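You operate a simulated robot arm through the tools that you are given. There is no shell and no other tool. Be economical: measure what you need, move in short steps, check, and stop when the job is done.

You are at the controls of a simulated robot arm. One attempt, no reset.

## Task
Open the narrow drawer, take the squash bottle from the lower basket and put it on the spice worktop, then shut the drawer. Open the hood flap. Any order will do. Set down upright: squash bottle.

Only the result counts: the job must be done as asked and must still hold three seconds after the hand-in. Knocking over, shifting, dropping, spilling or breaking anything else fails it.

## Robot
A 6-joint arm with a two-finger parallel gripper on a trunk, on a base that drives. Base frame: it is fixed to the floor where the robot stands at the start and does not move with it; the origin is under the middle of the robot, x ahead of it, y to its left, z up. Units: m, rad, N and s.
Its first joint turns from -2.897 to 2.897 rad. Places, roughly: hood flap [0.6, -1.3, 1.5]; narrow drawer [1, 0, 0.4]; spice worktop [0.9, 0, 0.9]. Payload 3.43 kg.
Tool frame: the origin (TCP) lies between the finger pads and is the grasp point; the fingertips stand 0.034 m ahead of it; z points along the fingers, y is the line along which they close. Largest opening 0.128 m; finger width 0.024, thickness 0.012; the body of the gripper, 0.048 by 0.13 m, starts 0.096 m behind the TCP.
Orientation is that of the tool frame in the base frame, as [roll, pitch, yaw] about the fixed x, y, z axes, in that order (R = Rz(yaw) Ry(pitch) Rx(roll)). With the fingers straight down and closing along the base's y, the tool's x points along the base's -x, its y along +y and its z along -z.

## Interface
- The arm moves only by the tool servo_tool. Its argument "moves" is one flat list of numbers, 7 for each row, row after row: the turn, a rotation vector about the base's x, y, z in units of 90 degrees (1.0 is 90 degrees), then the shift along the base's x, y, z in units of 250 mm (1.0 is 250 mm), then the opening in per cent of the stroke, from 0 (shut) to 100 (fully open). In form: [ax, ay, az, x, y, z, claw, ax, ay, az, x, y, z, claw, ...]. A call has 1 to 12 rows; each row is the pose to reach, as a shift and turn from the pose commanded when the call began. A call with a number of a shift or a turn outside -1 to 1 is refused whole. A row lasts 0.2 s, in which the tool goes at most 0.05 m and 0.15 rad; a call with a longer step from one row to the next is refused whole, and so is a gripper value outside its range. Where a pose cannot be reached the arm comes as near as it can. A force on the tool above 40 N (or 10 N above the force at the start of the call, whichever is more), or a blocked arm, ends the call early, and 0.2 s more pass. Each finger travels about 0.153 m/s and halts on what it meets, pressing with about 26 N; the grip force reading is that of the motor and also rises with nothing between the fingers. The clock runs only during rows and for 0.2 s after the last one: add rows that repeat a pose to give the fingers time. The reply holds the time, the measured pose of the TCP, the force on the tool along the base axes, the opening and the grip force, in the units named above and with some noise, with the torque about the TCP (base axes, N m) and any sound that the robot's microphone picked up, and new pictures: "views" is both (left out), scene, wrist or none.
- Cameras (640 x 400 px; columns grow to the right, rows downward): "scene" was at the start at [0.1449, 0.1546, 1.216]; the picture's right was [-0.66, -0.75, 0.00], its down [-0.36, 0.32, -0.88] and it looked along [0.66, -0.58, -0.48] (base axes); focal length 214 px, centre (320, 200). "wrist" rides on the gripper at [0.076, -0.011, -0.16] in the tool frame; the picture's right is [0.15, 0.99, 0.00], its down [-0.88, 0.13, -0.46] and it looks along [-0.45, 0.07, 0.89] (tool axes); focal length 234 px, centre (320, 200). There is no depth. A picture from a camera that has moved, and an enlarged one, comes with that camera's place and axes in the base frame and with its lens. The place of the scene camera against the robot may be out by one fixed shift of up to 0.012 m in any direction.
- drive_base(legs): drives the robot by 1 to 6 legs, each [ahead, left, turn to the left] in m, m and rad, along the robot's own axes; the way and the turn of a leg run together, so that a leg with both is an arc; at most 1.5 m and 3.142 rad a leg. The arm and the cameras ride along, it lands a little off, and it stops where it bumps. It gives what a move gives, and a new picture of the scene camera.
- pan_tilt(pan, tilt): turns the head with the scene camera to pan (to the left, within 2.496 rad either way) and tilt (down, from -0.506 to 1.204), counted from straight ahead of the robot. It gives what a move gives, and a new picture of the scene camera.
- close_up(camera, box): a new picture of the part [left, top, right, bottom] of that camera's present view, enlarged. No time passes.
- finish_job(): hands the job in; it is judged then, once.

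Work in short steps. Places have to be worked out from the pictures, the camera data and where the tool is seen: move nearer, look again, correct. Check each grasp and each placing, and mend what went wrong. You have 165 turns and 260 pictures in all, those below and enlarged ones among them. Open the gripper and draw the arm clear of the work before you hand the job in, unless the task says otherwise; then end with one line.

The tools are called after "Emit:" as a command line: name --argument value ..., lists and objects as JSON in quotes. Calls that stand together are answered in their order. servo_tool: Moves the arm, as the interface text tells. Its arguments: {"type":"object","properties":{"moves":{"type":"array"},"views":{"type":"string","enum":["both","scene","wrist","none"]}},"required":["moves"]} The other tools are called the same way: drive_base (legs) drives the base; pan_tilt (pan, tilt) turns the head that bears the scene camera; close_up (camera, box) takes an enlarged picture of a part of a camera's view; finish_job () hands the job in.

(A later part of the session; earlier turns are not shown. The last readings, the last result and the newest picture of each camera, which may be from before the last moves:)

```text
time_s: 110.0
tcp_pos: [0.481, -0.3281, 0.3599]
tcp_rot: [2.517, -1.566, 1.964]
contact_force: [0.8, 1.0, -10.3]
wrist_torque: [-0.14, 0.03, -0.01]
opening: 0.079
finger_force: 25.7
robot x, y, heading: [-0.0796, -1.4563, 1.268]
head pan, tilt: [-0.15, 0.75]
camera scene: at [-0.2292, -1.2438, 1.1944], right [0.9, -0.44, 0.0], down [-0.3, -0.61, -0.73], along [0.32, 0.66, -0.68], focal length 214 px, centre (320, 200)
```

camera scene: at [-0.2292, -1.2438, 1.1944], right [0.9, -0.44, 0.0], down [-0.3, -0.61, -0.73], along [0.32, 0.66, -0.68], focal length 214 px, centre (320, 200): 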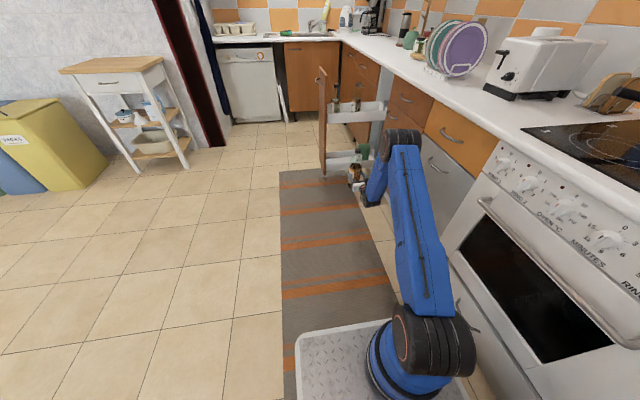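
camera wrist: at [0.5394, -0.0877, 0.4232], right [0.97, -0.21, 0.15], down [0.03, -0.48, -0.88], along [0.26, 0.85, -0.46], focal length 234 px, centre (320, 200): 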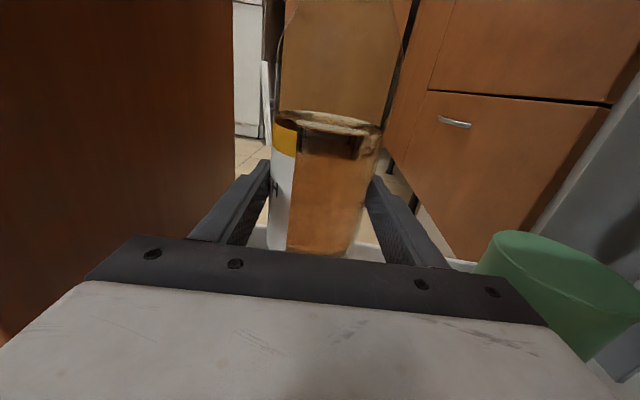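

Bottle is clear of the drawer. Now raise and draw the arm in, in stages, keeping the tool level.

Emit:
servo_tool --moves '[0, 0, 0, -0.028, -0.09, 0.125, 30, 0, 0, 0, -0.056, -0.18, 0.25, 30, 0, 0, 0, -0.084, -0.27, 0.375, 30, 0, 0, 0, -0.112, -0.36, 0.5, 30, 0, 0, 0, -0.14, -0.45, 0.625, 30, 0, 0, 0, -0.168, -0.54, 0.75, 30, 0, 0, 0, -0.196, -0.63, 0.875, 30, 0, 0, 0, -0.224, -0.72, 1.0, 30]' --views "none"

Emit:
servo_tool --moves '[0, 0, 0, -0.022, -0.071, 0.131, 30, 0, 0, 0, -0.044, -0.142, 0.263, 30, 0, 0, 0, -0.066, -0.213, 0.394, 30, 0, 0, 0, -0.088, -0.284, 0.526, 30, 0, 0, 0, -0.11, -0.355, 0.657, 30, 0, 0, 0, -0.132, -0.426, 0.789, 30, 0, 0, 0, -0.154, -0.497, 0.92, 30]' --views "both"

```text
time_s: 111.8
tcp_pos: [0.4253, -0.5066, 0.6093]
tcp_rot: [2.686, -1.563, 1.795]
contact_force: [-0.2, 0.2, -11.2]
wrist_torque: [-0.07, 0.04, -0.01]
opening: 0.0788
finger_force: 26.0
robot x, y, heading: [-0.0806, -1.4535, 1.265]
head pan, tilt: [-0.15, 0.75]
```

```text
time_s: 113.4
tcp_pos: [0.3866, -0.6317, 0.8377]
tcp_rot: [2.767, -1.565, 1.713]
contact_force: [-0.2, 0.8, -10.8]
wrist_torque: [-0.1, 0.04, 0.02]
opening: 0.0789
finger_force: 26.4
robot x, y, heading: [-0.0786, -1.4596, 1.261]
head pan, tilt: [-0.15, 0.75]
camera scene: at [-0.2291, -1.2436, 1.1944], right [0.9, -0.44, 0.0], down [-0.3, -0.61, -0.73], along [0.32, 0.66, -0.68], focal length 214 px, centre (320, 200)
camera wrist: at [0.3405, -0.7854, 0.915], right [0.96, -0.23, 0.15], down [0.02, -0.48, -0.88], along [0.27, 0.85, -0.46], focal length 234 px, centre (320, 200)
```

scene: 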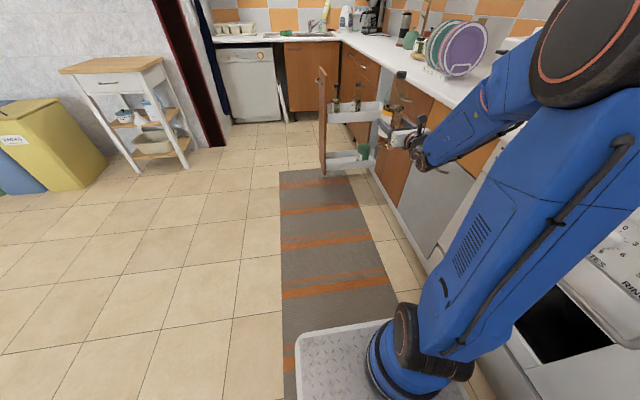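
wrist: 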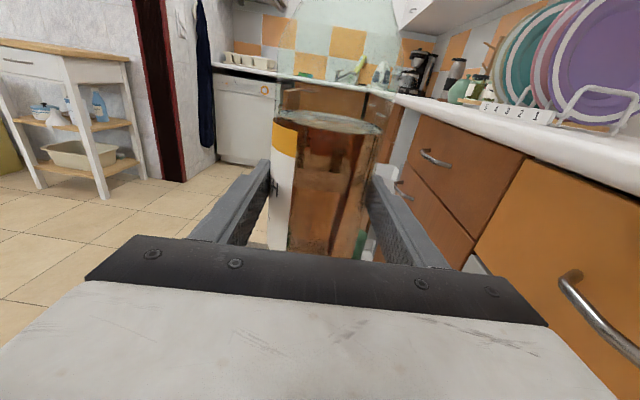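

Continue raising to z≈1.08.

Emit:
servo_tool --moves '[0, 0, 0, -0.013, -0.044, 0.16, 30, 0, 0, 0, -0.027, -0.089, 0.32, 30, 0, 0, 0, -0.041, -0.133, 0.48, 30, 0, 0, 0, -0.055, -0.178, 0.64, 30, 0, 0, 0, -0.069, -0.222, 0.8, 30, 0, 0, 0, -0.083, -0.267, 0.96, 30]' --views "none"

Emit:
drive_base --legs '[[0, 0.61, 0], [0, 0, -1.565]]'

```text
time_s: 114.8
tcp_pos: [0.3657, -0.6985, 1.0812]
tcp_rot: [2.599, -1.564, 1.88]
contact_force: [0.5, 0.3, -10.3]
wrist_torque: [-0.13, 0.06, -0.02]
opening: 0.079
finger_force: 26.3
robot x, y, heading: [-0.0788, -1.4556, 1.262]
head pan, tilt: [-0.15, 0.75]
```

```text
time_s: 122.0
tcp_pos: [0.0939, -1.7022, 1.0805]
tcp_rot: [2.504, -1.564, 0.411]
contact_force: [0.5, -0.1, -10.2]
wrist_torque: [0.05, 0.19, 0.02]
opening: 0.0789
finger_force: 25.2
robot x, y, heading: [-0.6651, -1.2628, -0.298]
head pan, tilt: [-0.15, 0.75]
camera scene: at [-0.4527, -1.1197, 1.1944], right [-0.44, -0.9, 0.0], down [-0.61, 0.3, -0.73], along [0.66, -0.32, -0.68], focal length 214 px, centre (320, 200)
```

scene: 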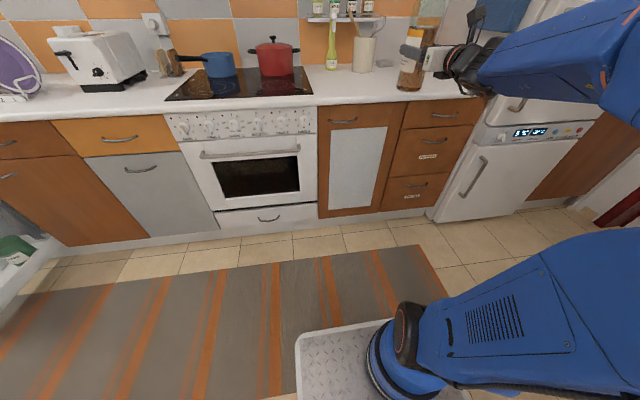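

Heading aligned. Strafe left in two legs toward the drawer's left side.

Emit:
drive_base --legs '[[0, 1.05, 0], [0, 0.95, 0]]'

```text
time_s: 132.2
tcp_pos: [0.7196, 0.2234, 1.0815]
tcp_rot: [2.529, -1.565, 0.371]
contact_force: [-0.4, -0.1, -9.4]
wrist_torque: [-0.01, 0.19, 0.0]
opening: 0.0789
finger_force: 26.1
robot x, y, heading: [-0.0343, 0.6744, -0.323]
head pan, tilt: [-0.15, 0.75]
camera scene: at [0.1829, 0.8156, 1.1944], right [-0.45, -0.89, 0.0], down [-0.61, 0.31, -0.73], along [0.65, -0.33, -0.68], focal length 214 px, centre (320, 200)
```

scene: 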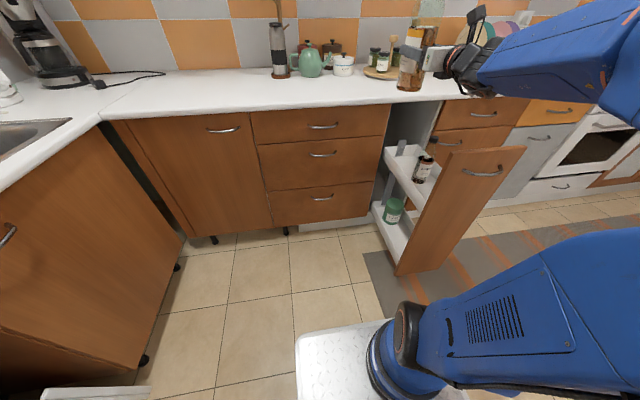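

I'll place near (u 0.92, v 0.28): approach diagonally with the chassis staying left of the open drawer. Drive forward-left, then turn.

Emit:
drive_base --legs '[[0.2, 0.1, 0], [0, 0, -0.374]]'

```text
time_s: 135.0
tcp_pos: [0.7317, 0.0228, 1.0806]
tcp_rot: [2.539, -1.567, 0.001]
contact_force: [0.2, -0.3, -8.6]
wrist_torque: [0.05, 0.15, 0.01]
opening: 0.0786
finger_force: 25.9
robot x, y, heading: [0.1894, 0.7099, -0.681]
head pan, tilt: [-0.15, 0.75]
camera scene: at [0.4413, 0.7649, 1.1944], right [-0.74, -0.68, 0.0], down [-0.46, 0.5, -0.73], along [0.49, -0.54, -0.68], focal length 214 px, centre (320, 200)
```

scene: 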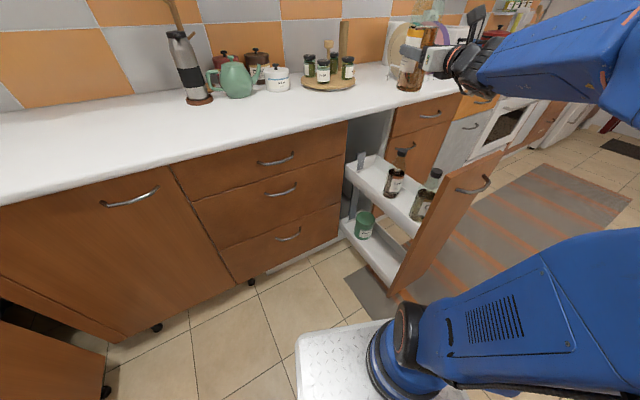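

As computed. Final approach leg: 0.19 forward, 0.125 left.

Emit:
drive_base --legs '[[0.19, 0.125, 0]]'

Emit:
servo_tool --moves '[0, 0, 0, 0, 0, 0, 30]' --views "wrist"

```text
time_s: 136.7
tcp_pos: [0.9554, -0.0019, 1.0808]
tcp_rot: [2.555, -1.567, -0.021]
contact_force: [0.0, -0.4, -9.3]
wrist_torque: [0.09, 0.13, -0.02]
opening: 0.0788
finger_force: 25.7
robot x, y, heading: [0.4157, 0.6875, -0.686]
head pan, tilt: [-0.15, 0.75]
camera scene: at [0.6672, 0.7412, 1.1944], right [-0.74, -0.67, 0.0], down [-0.46, 0.51, -0.73], along [0.49, -0.54, -0.68], focal length 214 px, centre (320, 200)
```

scene: 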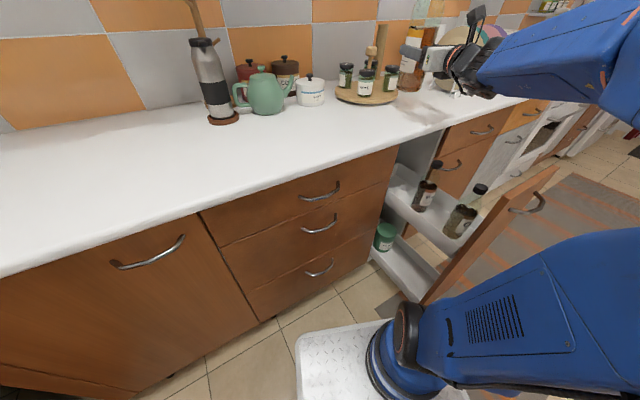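

```text
time_s: 137.1
tcp_pos: [0.955, -0.0011, 1.0799]
tcp_rot: [2.639, -1.565, -0.107]
contact_force: [-0.4, 0.5, -9.8]
wrist_torque: [0.09, 0.14, -0.03]
opening: 0.0783
finger_force: 26.0
robot x, y, heading: [0.4113, 0.6861, -0.686]
head pan, tilt: [-0.15, 0.75]
camera wrist: at [0.8313, 0.097, 1.1578], right [-0.56, -0.81, 0.15], down [-0.45, 0.15, -0.88], along [0.69, -0.56, -0.46], focal length 234 px, centre (320, 200)
```

wrist: 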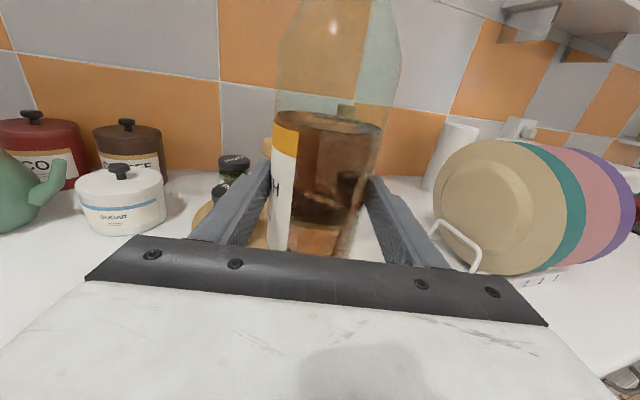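

TCP is at the target spot over the worktop (u 0.913, v 0.282). Lower 5.5 cm, then feel for contact.

Emit:
servo_tool --moves '[0, 0, 0, 0, 0, -0.06, 30, 0, 0, 0, 0, 0, -0.12, 30, 0, 0, 0, 0, 0, -0.18, 30, 0, 0, 0, 0, 0, -0.22, 30]' --views "scene"

Emit:
close_up --camera "scene" --box '[340, 20, 500, 120]'

```text
time_s: 138.1
tcp_pos: [0.9563, -0.002, 1.025]
tcp_rot: [2.623, -1.567, -0.089]
contact_force: [-0.7, 0.4, -9.3]
wrist_torque: [0.1, 0.15, 0.0]
opening: 0.0788
finger_force: 25.8
robot x, y, heading: [0.414, 0.6894, -0.686]
head pan, tilt: [-0.15, 0.75]
camera scene: at [0.6672, 0.7412, 1.1944], right [-0.74, -0.67, 0.0], down [-0.46, 0.51, -0.73], along [0.49, -0.54, -0.68], focal length 214 px, centre (320, 200)
```

scene: 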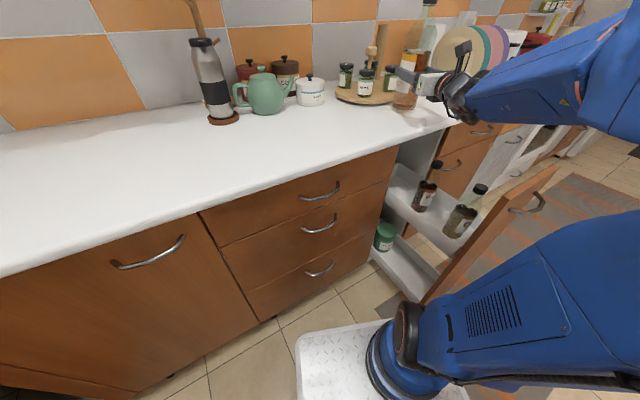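

```text
4.00 times, centred on (420, 70) of scene
camera zoom: at [0.6672, 0.7412, 1.1944], right [-0.74, -0.67, 0.0], down [-0.46, 0.51, -0.73], along [0.49, -0.54, -0.68], focal length 858 px, centre (-80, 720)
```

zoom: 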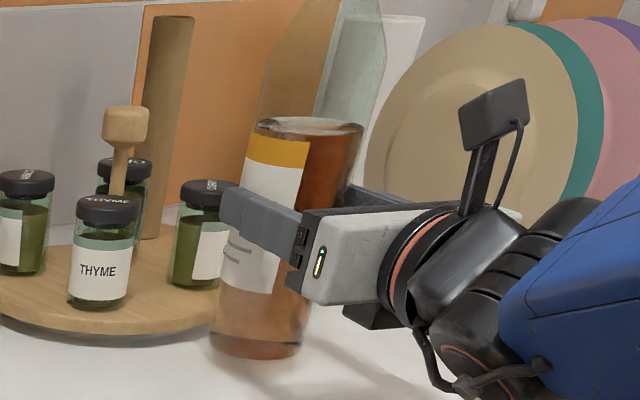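

Upright and just above the top. Descend slowly watching vertical force.

Emit:
servo_tool --moves '[0, 0, 0, 0, 0, -0.02, 30, 0, 0, 0, 0, 0, -0.04, 30, 0, 0, 0, 0, 0, -0.06, 30, 0, 0, 0, 0, 0, -0.08, 30]' --views "none"

```text
time_s: 139.1
tcp_pos: [0.9552, -0.0014, 1.0095]
tcp_rot: [1.272, -1.567, 1.262]
contact_force: [3.7, -6.2, 22.4]
wrist_torque: [0.29, -0.69, -0.3]
opening: 0.079
finger_force: 26.6
robot x, y, heading: [0.4115, 0.6897, -0.687]
head pan, tilt: [-0.15, 0.75]
```

Contact at z≈1.009. Relieve the preload by ~4 mm, then look.

Emit:
servo_tool --moves '[0, 0, 0, 0, 0, 0.008, 30, 0, 0, 0, 0, 0, 0.014, 30]' --views "both"

```text
time_s: 139.7
tcp_pos: [0.9555, -0.0015, 1.0095]
tcp_rot: [2.557, -1.563, -0.022]
contact_force: [-0.9, -5.6, 9.6]
wrist_torque: [-0.41, -0.43, -0.22]
opening: 0.0784
finger_force: 26.4
robot x, y, heading: [0.4103, 0.6876, -0.681]
head pan, tilt: [-0.15, 0.75]
camera scene: at [0.6668, 0.7414, 1.1945], right [-0.74, -0.67, 0.0], down [-0.46, 0.51, -0.73], along [0.49, -0.54, -0.68], focal length 214 px, centre (320, 200)
camera wrist: at [0.8313, 0.0975, 1.0863], right [-0.56, -0.81, 0.15], down [-0.45, 0.15, -0.88], along [0.69, -0.56, -0.46], focal length 234 px, centre (320, 200)
```

scene: 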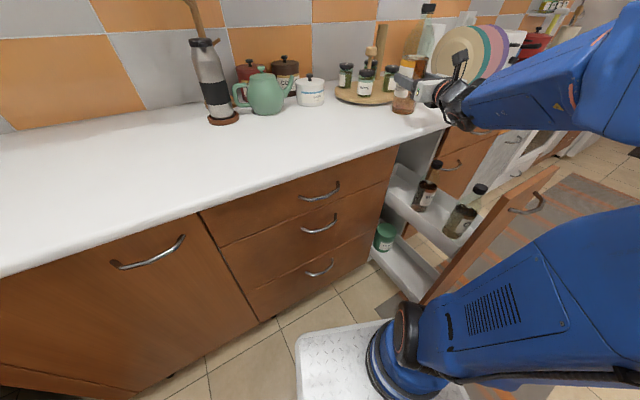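
wrist: 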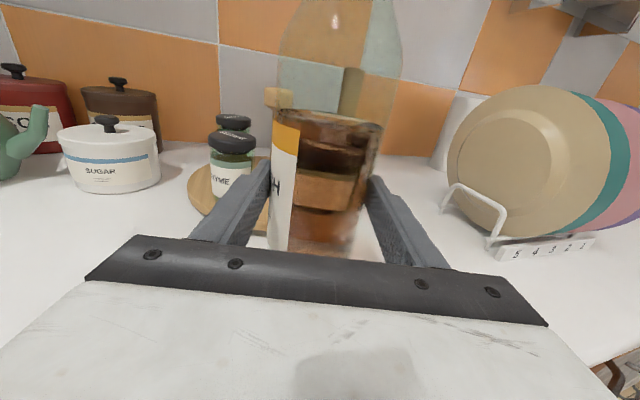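

Standing on the worktop. Open gently.

Emit:
servo_tool --moves '[0, 0, 0, 0, 0, 0.004, 62, 0, 0, 0, 0, 0, 0.004, 66, 0, 0, 0, 0, 0, 0.004, 72, 0, 0, 0, 0, 0, 0.004, 80, 0, 0, 0, 0, 0, 0.004, 85]' --views "wrist"

```text
time_s: 140.9
tcp_pos: [0.9544, -0.0009, 1.0103]
tcp_rot: [2.512, -1.566, 0.022]
contact_force: [-0.4, 1.4, -0.8]
wrist_torque: [-0.01, -0.03, -0.03]
opening: 0.1088
finger_force: 0.1
robot x, y, heading: [0.4104, 0.6851, -0.688]
head pan, tilt: [-0.15, 0.75]
camera wrist: at [0.8311, 0.0977, 1.0883], right [-0.56, -0.81, 0.15], down [-0.45, 0.15, -0.88], along [0.69, -0.56, -0.45], focal length 234 px, centre (320, 200)
```

wrist: 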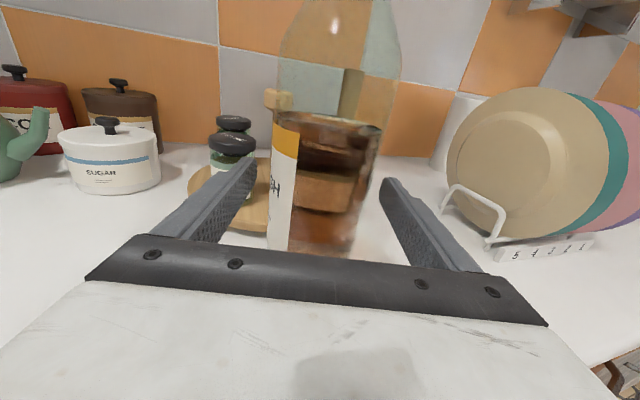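

Released and standing. Back the base straight along the tool axis.

Emit:
drive_base --legs '[[-0.2, -0.016, 0]]'

Emit:
close_up --camera "scene" --box '[300, 20, 520, 160]'

```text
time_s: 142.5
tcp_pos: [0.7907, 0.1109, 1.0113]
tcp_rot: [2.514, -1.565, 0.02]
contact_force: [0.0, -0.1, -0.1]
wrist_torque: [0.01, -0.01, -0.01]
opening: 0.1088
finger_force: 0.1
robot x, y, heading: [0.2491, 0.7994, -0.68]
head pan, tilt: [-0.15, 0.75]
camera scene: at [0.5031, 0.8537, 1.1945], right [-0.74, -0.67, 0.0], down [-0.46, 0.5, -0.73], along [0.49, -0.54, -0.68], focal length 214 px, centre (320, 200)
```

scene: 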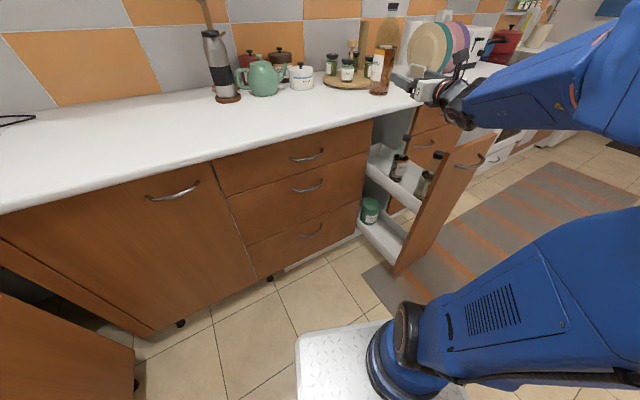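

```text
2.86 times, centred on (410, 90) of scene
camera zoom: at [0.5031, 0.8537, 1.1945], right [-0.74, -0.67, 0.0], down [-0.46, 0.5, -0.73], along [0.49, -0.54, -0.68], focal length 613 px, centre (63, 514)
```

zoom: 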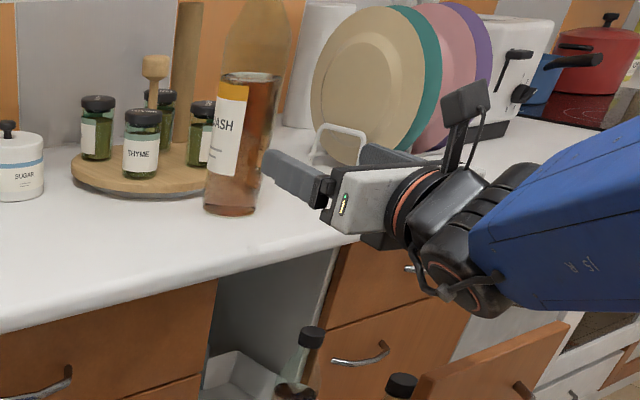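

Squash bottle stands upright and clear. Now reposition in front of the drawer to push it shut: first reverse out of the left side.

Emit:
drive_base --legs '[[-0.01, -0.1, 0], [0, 0, 0.384], [-0.24, 0, 0], [0, -0.48, 0], [-0.3, 0, 0]]'

```text
time_s: 150.3
tcp_pos: [0.2813, -0.015, 1.0105]
tcp_rot: [2.506, -1.565, 0.395]
contact_force: [0.2, -0.2, 0.1]
wrist_torque: [-0.04, 0.01, 0.0]
opening: 0.109
finger_force: 0.1
robot x, y, heading: [-0.4748, 0.4334, -0.318]
head pan, tilt: [-0.15, 0.75]
camera scene: at [-0.258, 0.5739, 1.1945], right [-0.45, -0.89, 0.0], down [-0.61, 0.31, -0.73], along [0.65, -0.33, -0.68], focal length 214 px, centre (320, 200)
```

scene: 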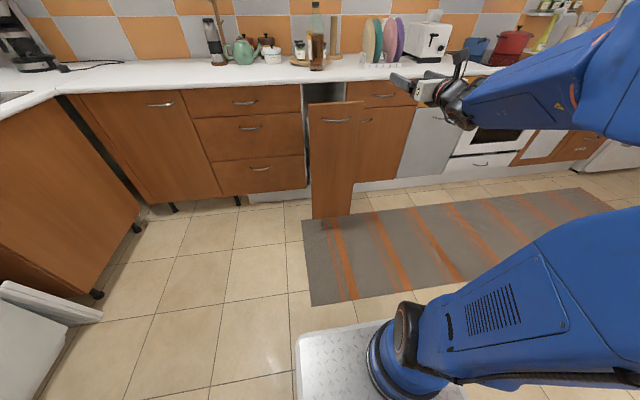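

In front of the drawer now. Turn slightly left and back a little, then lower the closed gripper to z≈0.7.

Emit:
drive_base --legs '[[0, 0, 0.22], [-0.13, 0, 0]]'

Emit:
servo_tool --moves '[0, 0, 0, 0.005, 0, -0.18, 50, 0, 0, 0, 0.01, 0, -0.36, 20, 0, 0, 0, 0.03, 0, -0.54, 0, 0, 0, 0, 0.06, 0, -0.7, 0, 0, 0, 0, 0.1, 0, -0.86, 0, 0, 0, 0, 0.15, 0, -1.0, 0]' --views "none"

Emit:
servo_tool --moves '[0, 0, 0, 0.05, 0.0, -0.12, 0, 0, 0, 0, 0.1, 0.0, -0.24, 0]' --views "both"

```text
time_s: 152.3
tcp_pos: [0.229, 0.1728, 1.0112]
tcp_rot: [2.504, -1.565, 0.62]
contact_force: [-0.6, -0.2, 0.2]
wrist_torque: [-0.03, 0.01, 0.01]
opening: 0.1089
finger_force: 0.0
robot x, y, heading: [-0.6034, 0.443, -0.09]
head pan, tilt: [-0.15, 0.75]
camera scene: at [-0.4271, 0.6305, 1.1945], right [-0.24, -0.97, 0.0], down [-0.66, 0.16, -0.73], along [0.71, -0.18, -0.68], focal length 214 px, centre (320, 200)
```

scene: 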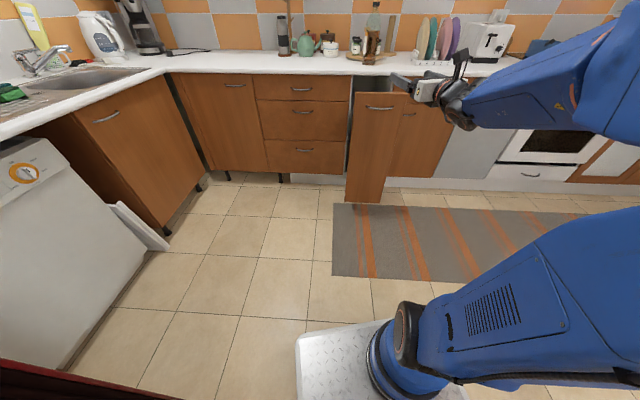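

```text
time_s: 153.8
tcp_pos: [0.2676, 0.1739, 0.7617]
tcp_rot: [2.451, -1.565, 0.671]
contact_force: [-1.1, -0.2, 0.4]
wrist_torque: [0.02, 0.01, -0.01]
opening: 0.0
finger_force: 26.1
robot x, y, heading: [-0.6028, 0.4444, -0.093]
head pan, tilt: [-0.15, 0.75]
```

```text
time_s: 154.3
tcp_pos: [0.2922, 0.1742, 0.7001]
tcp_rot: [2.364, -1.567, 0.761]
contact_force: [-0.1, 0.8, 0.8]
wrist_torque: [0.0, 0.02, -0.04]
opening: 0.0
finger_force: 26.3
robot x, y, heading: [-0.605, 0.4432, -0.092]
head pan, tilt: [-0.15, 0.75]
camera scene: at [-0.4273, 0.6306, 1.1945], right [-0.24, -0.97, 0.0], down [-0.66, 0.16, -0.73], along [0.71, -0.18, -0.68], focal length 214 px, centre (320, 200)
camera wrist: at [0.1336, 0.1869, 0.7778], right [-0.02, -0.99, 0.15], down [-0.46, -0.13, -0.88], along [0.89, -0.08, -0.45], focal length 234 px, centre (320, 200)
```

scene: 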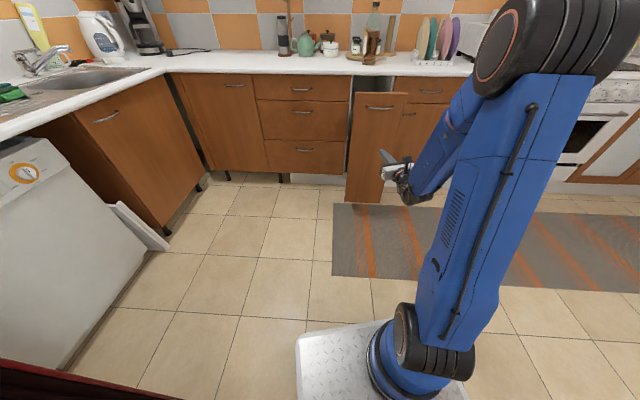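
wrist: 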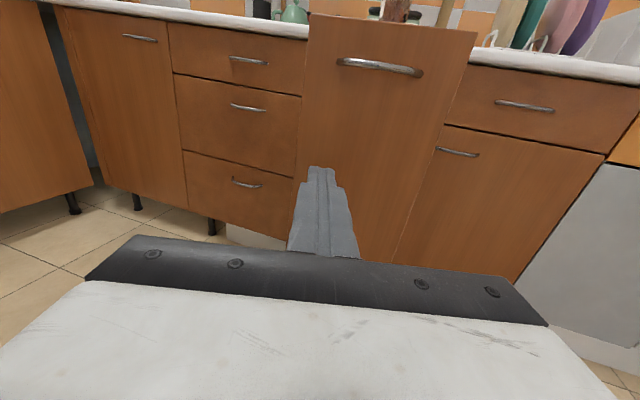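

Finger tip is facing the panel below the handle. Drive along the drawer axis to make contact and start pushing.

Emit:
drive_base --legs '[[0.098, -0.04, 0], [0.147, -0.031, 0]]'

```text
time_s: 156.5
tcp_pos: [0.5339, 0.0751, 0.6994]
tcp_rot: [2.504, -1.568, 0.617]
contact_force: [0.3, -0.3, 0.3]
wrist_torque: [0.02, 0.02, 0.02]
opening: 0.0
finger_force: 26.2
robot x, y, heading: [-0.3616, 0.3505, -0.101]
head pan, tilt: [-0.15, 0.75]
camera scene: at [-0.1849, 0.5351, 1.1945], right [-0.25, -0.97, 0.0], down [-0.66, 0.17, -0.73], along [0.71, -0.18, -0.68], focal length 214 px, centre (320, 200)
```

scene: 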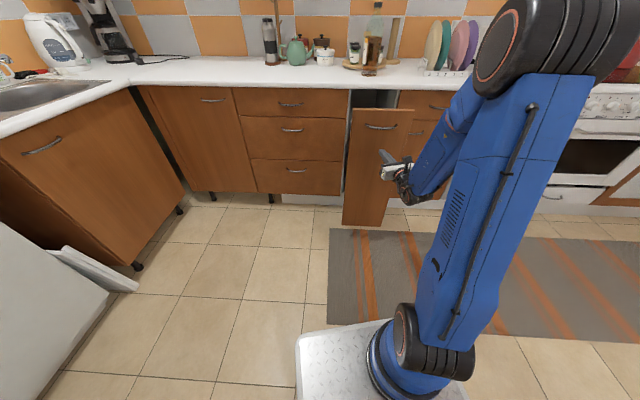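

Drawer is moving in. Continue pushing.

Emit:
drive_base --legs '[[0.147, -0.031, 0], [0.14, -0.03, 0]]'

```text
time_s: 158.8
tcp_pos: [0.8143, -0.0157, 0.7005]
tcp_rot: [2.507, -1.567, 0.614]
contact_force: [0.5, 0.7, -0.1]
wrist_torque: [-0.01, -0.01, -0.01]
opening: 0.0003
finger_force: 25.8
robot x, y, heading: [-0.0801, 0.2599, -0.101]
head pan, tilt: [-0.15, 0.75]
camera scene: at [0.0978, 0.4448, 1.1945], right [-0.25, -0.97, 0.0], down [-0.66, 0.17, -0.73], along [0.71, -0.18, -0.68], focal length 214 px, centre (320, 200)
```

scene: 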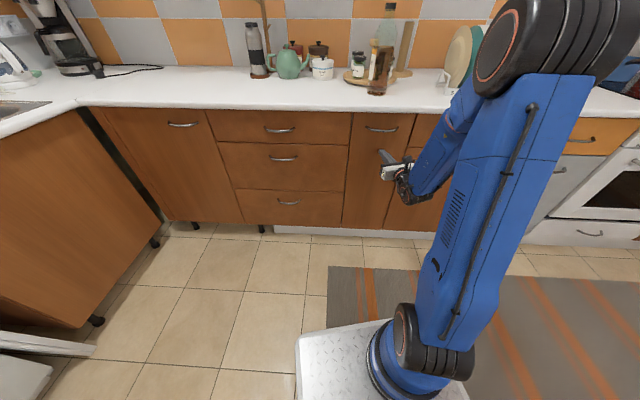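

Looks nearly flush. Push a little further with the arm until resistance is felt.

Emit:
servo_tool --moves '[0, 0, 0, 0.02, -0.006, 0, 0, 0, 0, 0, 0.04, -0.012, 0, 0, 0, 0, 0, 0.06, -0.018, 0, 0, 0, 0, 0, 0.08, -0.024, 0, 0, 0, 0, 0, 0.1, -0.03, 0, 0, 0, 0, 0, 0.12, -0.037, 0, 0]' --views "wrist"

Emit:
close_up --camera "scene" --box '[290, 90, 450, 240]'

```text
time_s: 159.3
tcp_pos: [0.8197, -0.0165, 0.7002]
tcp_rot: [2.629, -1.565, 0.493]
contact_force: [-17.5, 4.4, 8.6]
wrist_torque: [-0.14, -0.37, -0.03]
opening: 0.0
finger_force: 25.8
robot x, y, heading: [-0.0786, 0.2626, -0.101]
head pan, tilt: [-0.15, 0.75]
stopped in row 2: the force on the tool passed its limit (the readings are from after the stop); the commanded pose is now the measured one
camera wrist: at [0.6592, -0.0027, 0.7778], right [-0.02, -0.99, 0.15], down [-0.46, -0.12, -0.88], along [0.89, -0.09, -0.46], focal length 234 px, centre (320, 200)
```

wrist: 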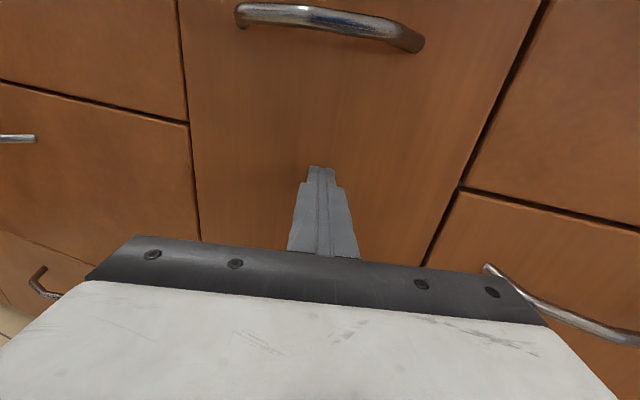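

```text
2.67 times, centred on (370, 165) of scene
camera zoom: at [0.0965, 0.4451, 1.1946], right [-0.25, -0.97, 0.0], down [-0.66, 0.17, -0.73], along [0.71, -0.18, -0.68], focal length 572 px, centre (187, 293)
```

zoom: 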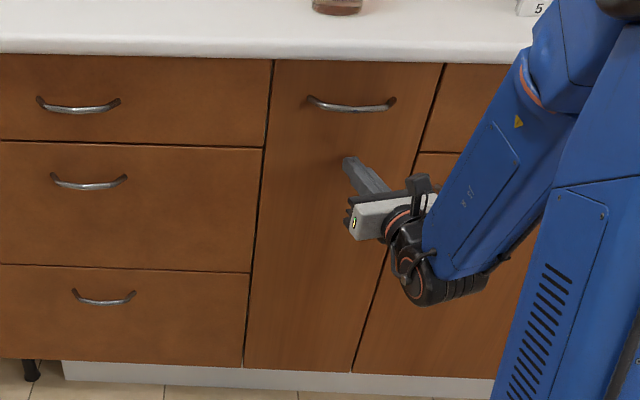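

Drawer is flush and shut. Now back away, straighten, and head toward the hood.

Emit:
drive_base --legs '[[-0.3, 0, 0], [0, 0, -0.2], [0, -1.0, 0]]'

Emit:
pan_tilt --pan -0.15 --tilt -0.2

```text
time_s: 166.8
tcp_pos: [0.1718, -1.0755, 0.6987]
tcp_rot: [2.794, -1.565, 0.136]
contact_force: [-0.1, 0.7, -0.4]
wrist_torque: [0.0, 0.03, 0.01]
opening: 0.0
finger_force: 26.0
robot x, y, heading: [-0.6597, -0.6404, -0.287]
head pan, tilt: [-0.15, 0.75]
camera scene: at [-0.4504, -0.4894, 1.1945], right [-0.42, -0.91, 0.0], down [-0.62, 0.29, -0.73], along [0.66, -0.31, -0.68], focal length 214 px, centre (320, 200)
```

scene: 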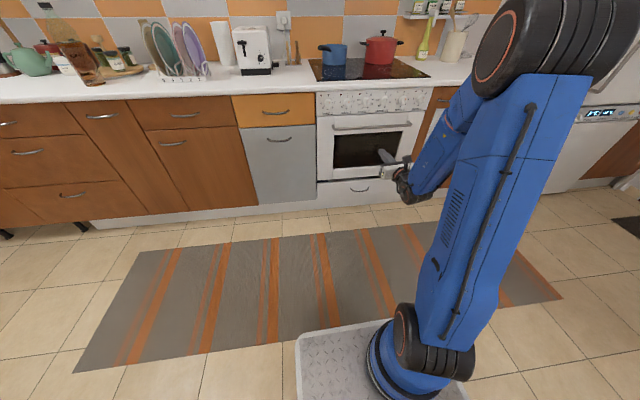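

```text
time_s: 168.0
tcp_pos: [0.1704, -1.0772, 0.6994]
tcp_rot: [2.795, -1.564, 0.135]
contact_force: [-0.3, 0.3, -0.4]
wrist_torque: [-0.05, 0.01, -0.01]
opening: 0.0001
finger_force: 26.0
robot x, y, heading: [-0.6622, -0.6325, -0.284]
head pan, tilt: [-0.15, -0.201]
camera scene: at [-0.45, -0.4895, 1.2799], right [-0.42, -0.91, 0.0], down [0.18, -0.08, -0.98], along [0.89, -0.41, 0.2], focal length 214 px, centre (320, 200)
```

scene: 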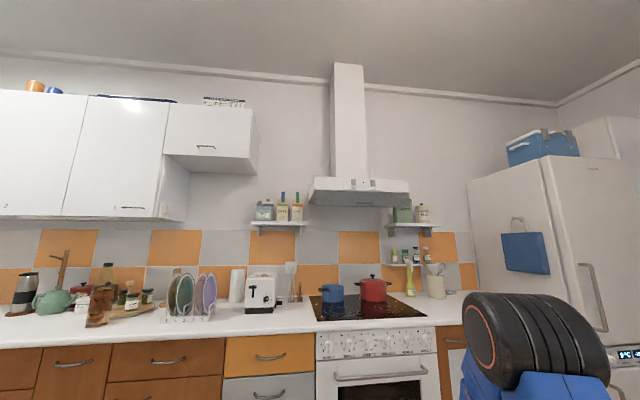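

Zoom on the hood.

Emit:
close_up --camera "scene" --box '[296, 160, 424, 240]'

Emit:
close_up --camera "scene" --box '[60, 240, 220, 340]'

```text
5.00 times, centred on (360, 200) of scene
camera zoom: at [-0.45, -0.4895, 1.2799], right [-0.42, -0.91, 0.0], down [0.18, -0.08, -0.98], along [0.89, -0.41, 0.2], focal length 1072 px, centre (120, 200)
```

zoom: 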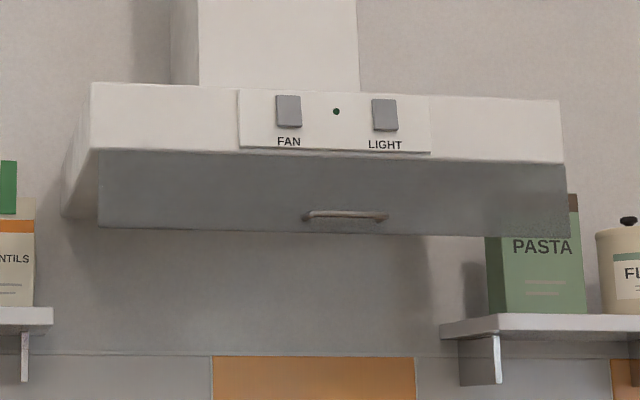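

```text
4.00 times, centred on (140, 290) of scene
camera zoom: at [-0.45, -0.4895, 1.2799], right [-0.42, -0.91, 0.0], down [0.18, -0.08, -0.98], along [0.89, -0.41, 0.2], focal length 858 px, centre (1040, -160)
```

zoom: 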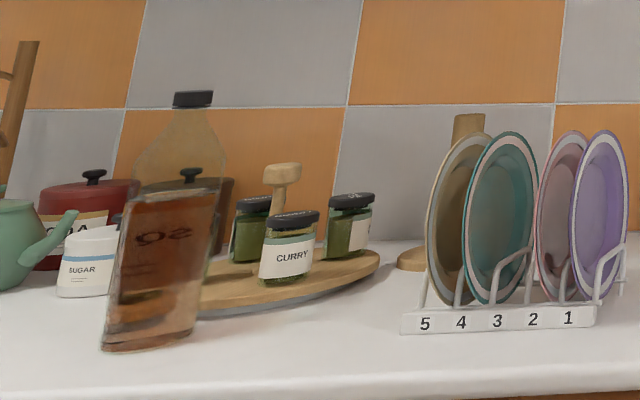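

Bottle is upright. The hood flap is the grey panel with a bar handle near its lower edge, roughly at (0.61, -1.29, 1.525), hinged at top (~z 1.6). Raise the arm in place first.

Emit:
servo_tool --moves '[0, 0, 0, 0, 0, 0.18, 0, 0, 0, 0, 0, 0, 0.36, 0, 0, 0, 0, 0, 0, 0.54, 0, 0, 0, 0, 0, 0, 0.72, 0, 0, 0, 0, 0, 0, 0.9, 0]' --views "none"

Emit:
servo_tool --moves '[0, 0, 0, 0, 0, 0.18, 0, 0, 0, 0, 0, 0, 0.36, 0, 0, 0, 0, 0, 0, 0.54, 0, 0, 0, 0, 0, 0, 0.72, 0, 0, 0, 0, 0, 0, 0.9, 0]' --views "none"

Emit:
servo_tool --moves '[0, 0, 0, 0, 0, 0.18, 0, 0, 0, 0, 0, 0, 0.36, 0, 0, 0, 0, 0, 0, 0.54, 0, 0, 0, 0, 0, 0, 0.72, 0, 0, 0, 0, 0, 0, 0.9, 0]' --views "both"

```text
time_s: 169.2
tcp_pos: [0.1693, -1.0788, 0.9249]
tcp_rot: [2.885, -1.563, 0.045]
contact_force: [0.1, 0.9, 0.3]
wrist_torque: [0.01, 0.01, 0.01]
opening: 0.0
finger_force: 26.0
robot x, y, heading: [-0.6579, -0.6382, -0.283]
head pan, tilt: [-0.15, -0.201]
```

```text
time_s: 170.4
tcp_pos: [0.1703, -1.077, 1.1504]
tcp_rot: [2.861, -1.561, 0.071]
contact_force: [0.0, -0.4, 0.4]
wrist_torque: [-0.01, 0.02, 0.0]
opening: 0.0
finger_force: 26.0
robot x, y, heading: [-0.6631, -0.639, -0.294]
head pan, tilt: [-0.15, -0.201]
```

```text
time_s: 171.6
tcp_pos: [0.1714, -1.0752, 1.374]
tcp_rot: [2.771, -1.564, 0.159]
contact_force: [-0.3, -0.5, 0.0]
wrist_torque: [0.01, 0.01, 0.0]
opening: 0.0001
finger_force: 25.9
robot x, y, heading: [-0.6592, -0.6388, -0.289]
head pan, tilt: [-0.15, -0.201]
camera scene: at [-0.4501, -0.4895, 1.28], right [-0.42, -0.91, 0.0], down [0.18, -0.08, -0.98], along [0.89, -0.41, 0.2], focal length 214 px, centre (320, 200)
camera wrist: at [0.0185, -1.0318, 1.4519], right [-0.21, -0.97, 0.15], down [-0.48, -0.03, -0.88], along [0.85, -0.25, -0.46], focal length 234 px, centre (320, 200)
```

scene: 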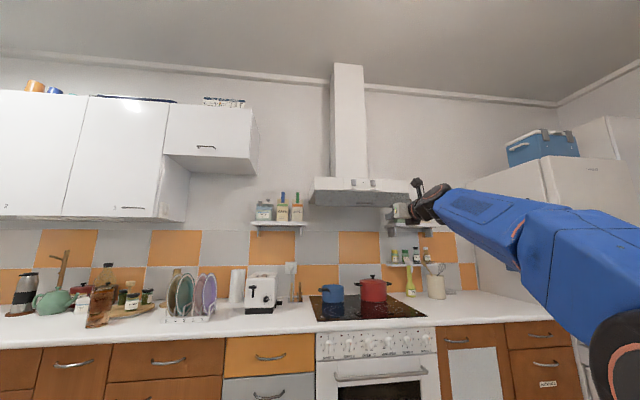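
wrist: 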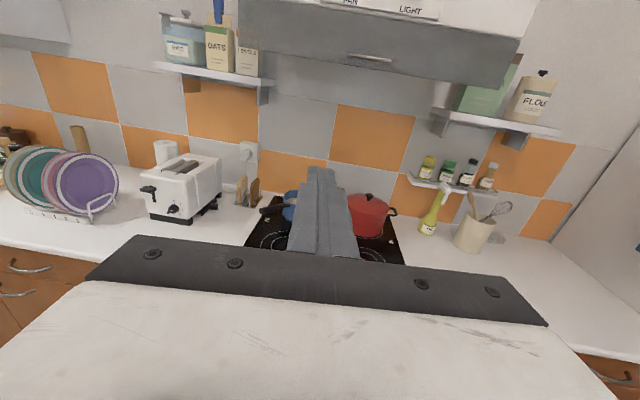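

Reach is fine. Triangulated handle ≈ (0.565, -1.251, 1.511). Roll the gripper back 90° so it closes vertically.

Emit:
servo_tool --moves '[-0.0889, 0.0189, 0, 0, 0, 0, 20, -0.1778, 0.0378, 0, 0, 0, 0, 35, -0.2667, 0.0567, 0, 0, 0, 0, 35, -0.3556, 0.0756, 0, 0, 0, 0, 35, -0.4445, 0.0945, 0, 0, 0, 0, 35, -0.5335, 0.1135, 0, 0, 0, 0, 35, -0.6224, 0.1324, 0, 0, 0, 0, 35, -0.7113, 0.1513, 0, 0, 0, 0, 35, -0.8002, 0.1702, 0, 0, 0, 0, 35, -0.8891, 0.1891, 0, 0, 0, 0, 35, -0.978, 0.208, 0, 0, 0, 0, 35]' --views "none"

Emit:
servo_tool --moves '[0, 0, -0.03, 0, 0, 0.13, 35, 0, 0, -0.055, 0, 0, 0.26, 35, 0, 0, -0.055, 0, 0, 0.4, 35, 0, 0, -0.055, 0, 0, 0.54, 35]' --views "both"

```text
time_s: 174.0
tcp_pos: [0.1705, -1.0773, 1.3742]
tcp_rot: [1.569, 0.005, 1.355]
contact_force: [-0.1, -0.4, 1.0]
wrist_torque: [-0.02, 0.0, 0.0]
opening: 0.0448
finger_force: 0.0
robot x, y, heading: [-0.6586, -0.6358, -0.287]
head pan, tilt: [-0.15, -0.201]
```

```text
time_s: 175.0
tcp_pos: [0.1714, -1.0759, 1.5096]
tcp_rot: [1.57, 0.002, 1.268]
contact_force: [-0.5, 0.5, 0.5]
wrist_torque: [0.01, 0.01, 0.01]
opening: 0.045
finger_force: 0.1
robot x, y, heading: [-0.6634, -0.6367, -0.289]
head pan, tilt: [-0.15, -0.201]
camera scene: at [-0.4501, -0.4895, 1.28], right [-0.42, -0.91, 0.0], down [0.18, -0.08, -0.98], along [0.89, -0.41, 0.2], focal length 214 px, centre (320, 200)
camera wrist: at [0.0426, -0.9573, 1.4997], right [0.04, 0.14, 0.99], down [-0.7, -0.7, 0.13], along [0.71, -0.7, 0.07], focal length 234 px, centre (320, 200)
```

scene: 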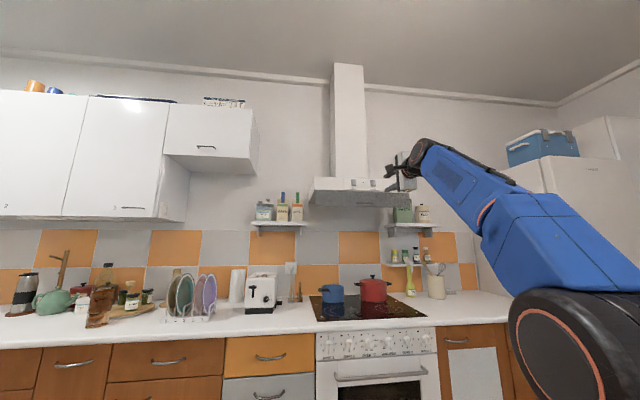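
wrist: 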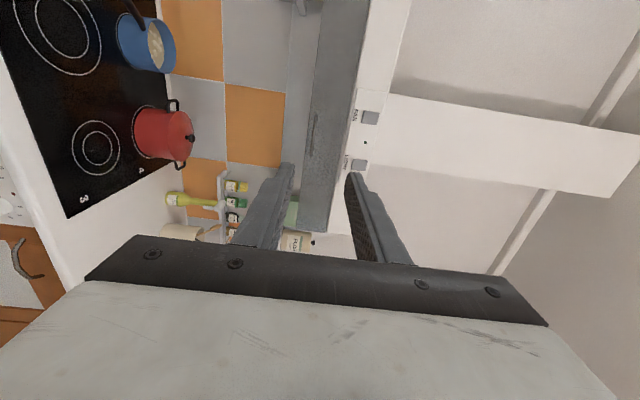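

Tool now points straight at the hood (yaw aligned). Handle refined to ≈ (0.553, -1.243, 1.506). Drive 0.29 m forward with 4.5 cm right.

Emit:
drive_base --legs '[[0.29, -0.047, 0]]'

Emit:
servo_tool --moves '[0, 0, 0, 0, 0, 0, 40]' --views "wrist"

```text
time_s: 177.0
tcp_pos: [0.4243, -1.2043, 1.5095]
tcp_rot: [1.569, 0.001, 1.262]
contact_force: [-0.8, -0.5, 0.4]
wrist_torque: [0.0, -0.04, 0.0]
opening: 0.045
finger_force: 0.0
robot x, y, heading: [-0.4054, -0.7682, -0.299]
head pan, tilt: [-0.15, -0.201]
camera scene: at [-0.1949, -0.6151, 1.28], right [-0.43, -0.9, 0.0], down [0.18, -0.09, -0.98], along [0.89, -0.42, 0.2], focal length 214 px, centre (320, 200)
```

scene: 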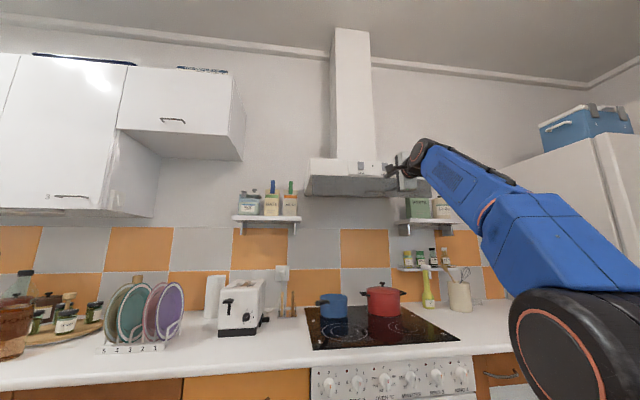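

```text
time_s: 177.4
tcp_pos: [0.4238, -1.2051, 1.5102]
tcp_rot: [1.57, 0.001, 1.264]
contact_force: [-0.5, -0.4, -0.2]
wrist_torque: [0.03, 0.02, 0.01]
opening: 0.0512
finger_force: 0.0
robot x, y, heading: [-0.4019, -0.7622, -0.294]
head pan, tilt: [-0.15, -0.201]
camera wrist: at [0.2954, -1.0855, 1.4992], right [0.04, 0.14, 0.99], down [-0.7, -0.7, 0.13], along [0.71, -0.7, 0.07], focal length 234 px, centre (320, 200)
```

wrist: 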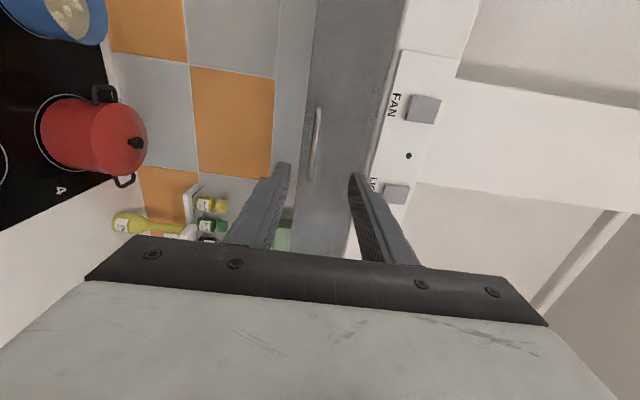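

Handle is centred between the fingers. Advance slowly up to 12 cm, stopping on contact.

Emit:
servo_tool --moves '[0, 0, 0, 0.08, -0.025, -0.016, 40, 0, 0, 0, 0.16, -0.05, -0.016, 40, 0, 0, 0, 0.24, -0.074, -0.016, 40, 0, 0, 0, 0.3, -0.093, -0.016, 40, 0, 0, 0, 0.36, -0.112, -0.016, 40, 0, 0, 0, 0.4, -0.124, -0.016, 40]' --views "wrist"

```text
time_s: 178.8
tcp_pos: [0.5261, -1.234, 1.5068]
tcp_rot: [1.569, 0.005, 1.263]
contact_force: [-0.5, -0.2, 0.6]
wrist_torque: [0.0, 0.01, 0.02]
opening: 0.0513
finger_force: 0.0
robot x, y, heading: [-0.4069, -0.7618, -0.293]
head pan, tilt: [-0.15, -0.201]
camera wrist: at [0.3973, -1.1146, 1.4962], right [0.04, 0.14, 0.99], down [-0.7, -0.7, 0.13], along [0.71, -0.7, 0.07], focal length 234 px, centre (320, 200)
```

wrist: 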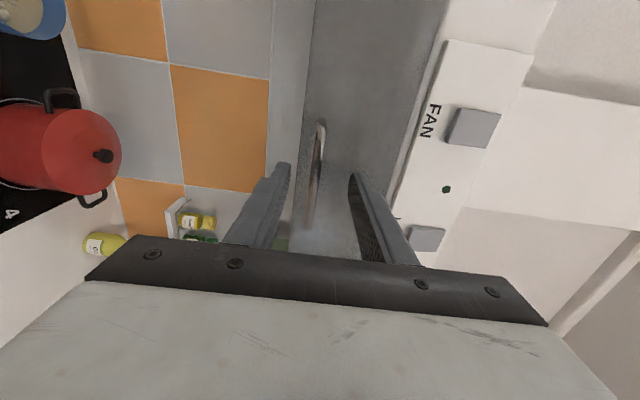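

No contact yet; handle bar estimated at u≈0.905. Advance up to 3.5 cm more.

Emit:
servo_tool --moves '[0, 0, 0, 0.04, -0.012, 0, 40, 0, 0, 0, 0.08, -0.025, 0, 40, 0, 0, 0, 0.11, -0.034, 0, 40, 0, 0, 0, 0.14, -0.043, 0, 40]' --views "wrist"

```text
time_s: 179.4
tcp_pos: [0.5417, -1.2382, 1.5084]
tcp_rot: [1.569, 0.001, 1.263]
contact_force: [-9.8, 2.7, -1.6]
wrist_torque: [-0.1, -0.26, 0.15]
opening: 0.0505
finger_force: 0.1
robot x, y, heading: [-0.4083, -0.7657, -0.292]
head pan, tilt: [-0.15, -0.201]
stopped in row 3: the force on the tool passed its limit (the readings are from after the stop); the commanded pose is now the measured one
camera wrist: at [0.4123, -1.1194, 1.4985], right [0.04, 0.14, 0.99], down [-0.7, -0.7, 0.13], along [0.71, -0.7, 0.07], focal length 234 px, centre (320, 200)
```

wrist: 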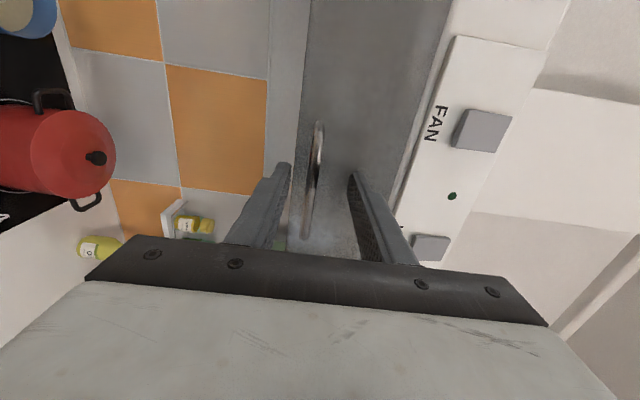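

Fingertips meet the flap surface; bar lies between the fingers. Back off 4 mm and close.

Emit:
servo_tool --moves '[0, 0, 0, -0.016, 0.005, 0, 40, 0, 0, 0, -0.016, 0.005, 0, 15, 0, 0, 0, -0.016, 0.005, 0, 0, 0, 0, 0, -0.016, 0.005, 0, 0]' --views "wrist"

```text
time_s: 180.1
tcp_pos: [0.5408, -1.2406, 1.5023]
tcp_rot: [1.583, -0.001, 1.263]
contact_force: [-19.7, 7.1, -26.9]
wrist_torque: [-0.07, -0.53, 0.15]
opening: 0.0113
finger_force: 26.1
robot x, y, heading: [-0.4095, -0.7601, -0.293]
head pan, tilt: [-0.15, -0.201]
stopped in row 3: the force on the tool passed its limit (the readings are from after the stop); the commanded pose is now the measured one
camera wrist: at [0.4114, -1.1202, 1.495], right [0.06, 0.14, 0.99], down [-0.7, -0.7, 0.14], along [0.71, -0.7, 0.06], focal length 234 px, centre (320, 200)
```

wrist: 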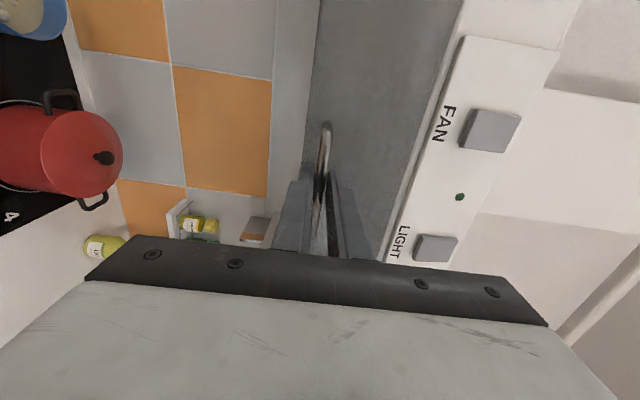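

Bar gripped (11 mm). The flap hinges ~7.5 cm above; start pulling along that arc in small steps.

Emit:
servo_tool --moves '[0, 0, 0, -0.018, 0.005, 0.009, 0, 0, 0, 0, -0.036, 0.011, 0.018, 0, 0, 0, 0, -0.051, 0.016, 0.029, 0, 0, 0, 0, -0.067, 0.021, 0.04, 0, 0, 0, 0, -0.083, 0.026, 0.054, 0, 0, 0, 0, -0.099, 0.031, 0.068, 0]' --views "both"

```text
time_s: 180.6
tcp_pos: [0.5389, -1.2385, 1.5028]
tcp_rot: [1.588, 0.0, 1.267]
contact_force: [1.1, -2.0, -4.0]
wrist_torque: [0.0, -0.01, -0.2]
opening: 0.0086
finger_force: 25.7
robot x, y, heading: [-0.4067, -0.7635, -0.296]
head pan, tilt: [-0.15, -0.201]
stopped in row 2: the force on the tool passed its limit (the readings are from after the stop); the commanded pose is now the measured one
camera scene: at [-0.1951, -0.6151, 1.28], right [-0.43, -0.9, 0.0], down [0.18, -0.09, -0.98], along [0.89, -0.42, 0.2], focal length 214 px, centre (320, 200)
camera wrist: at [0.4103, -1.12, 1.4951], right [0.06, 0.13, 0.99], down [-0.7, -0.7, 0.14], along [0.71, -0.7, 0.05], focal length 234 px, centre (320, 200)
```

scene: 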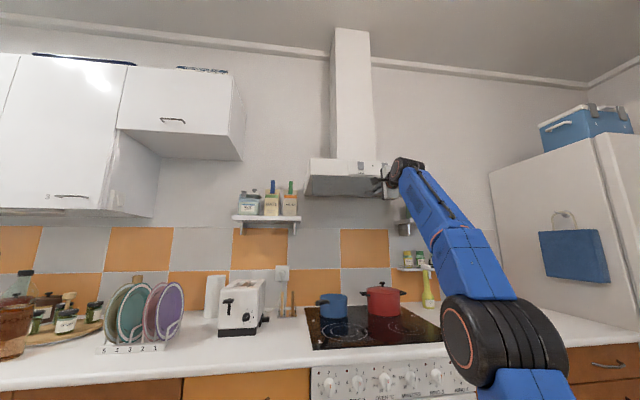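
wrist: 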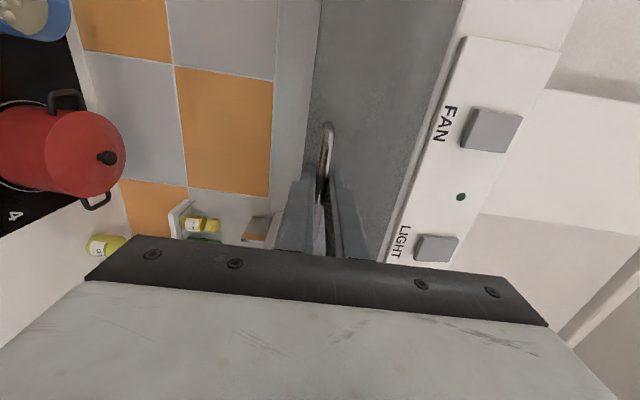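

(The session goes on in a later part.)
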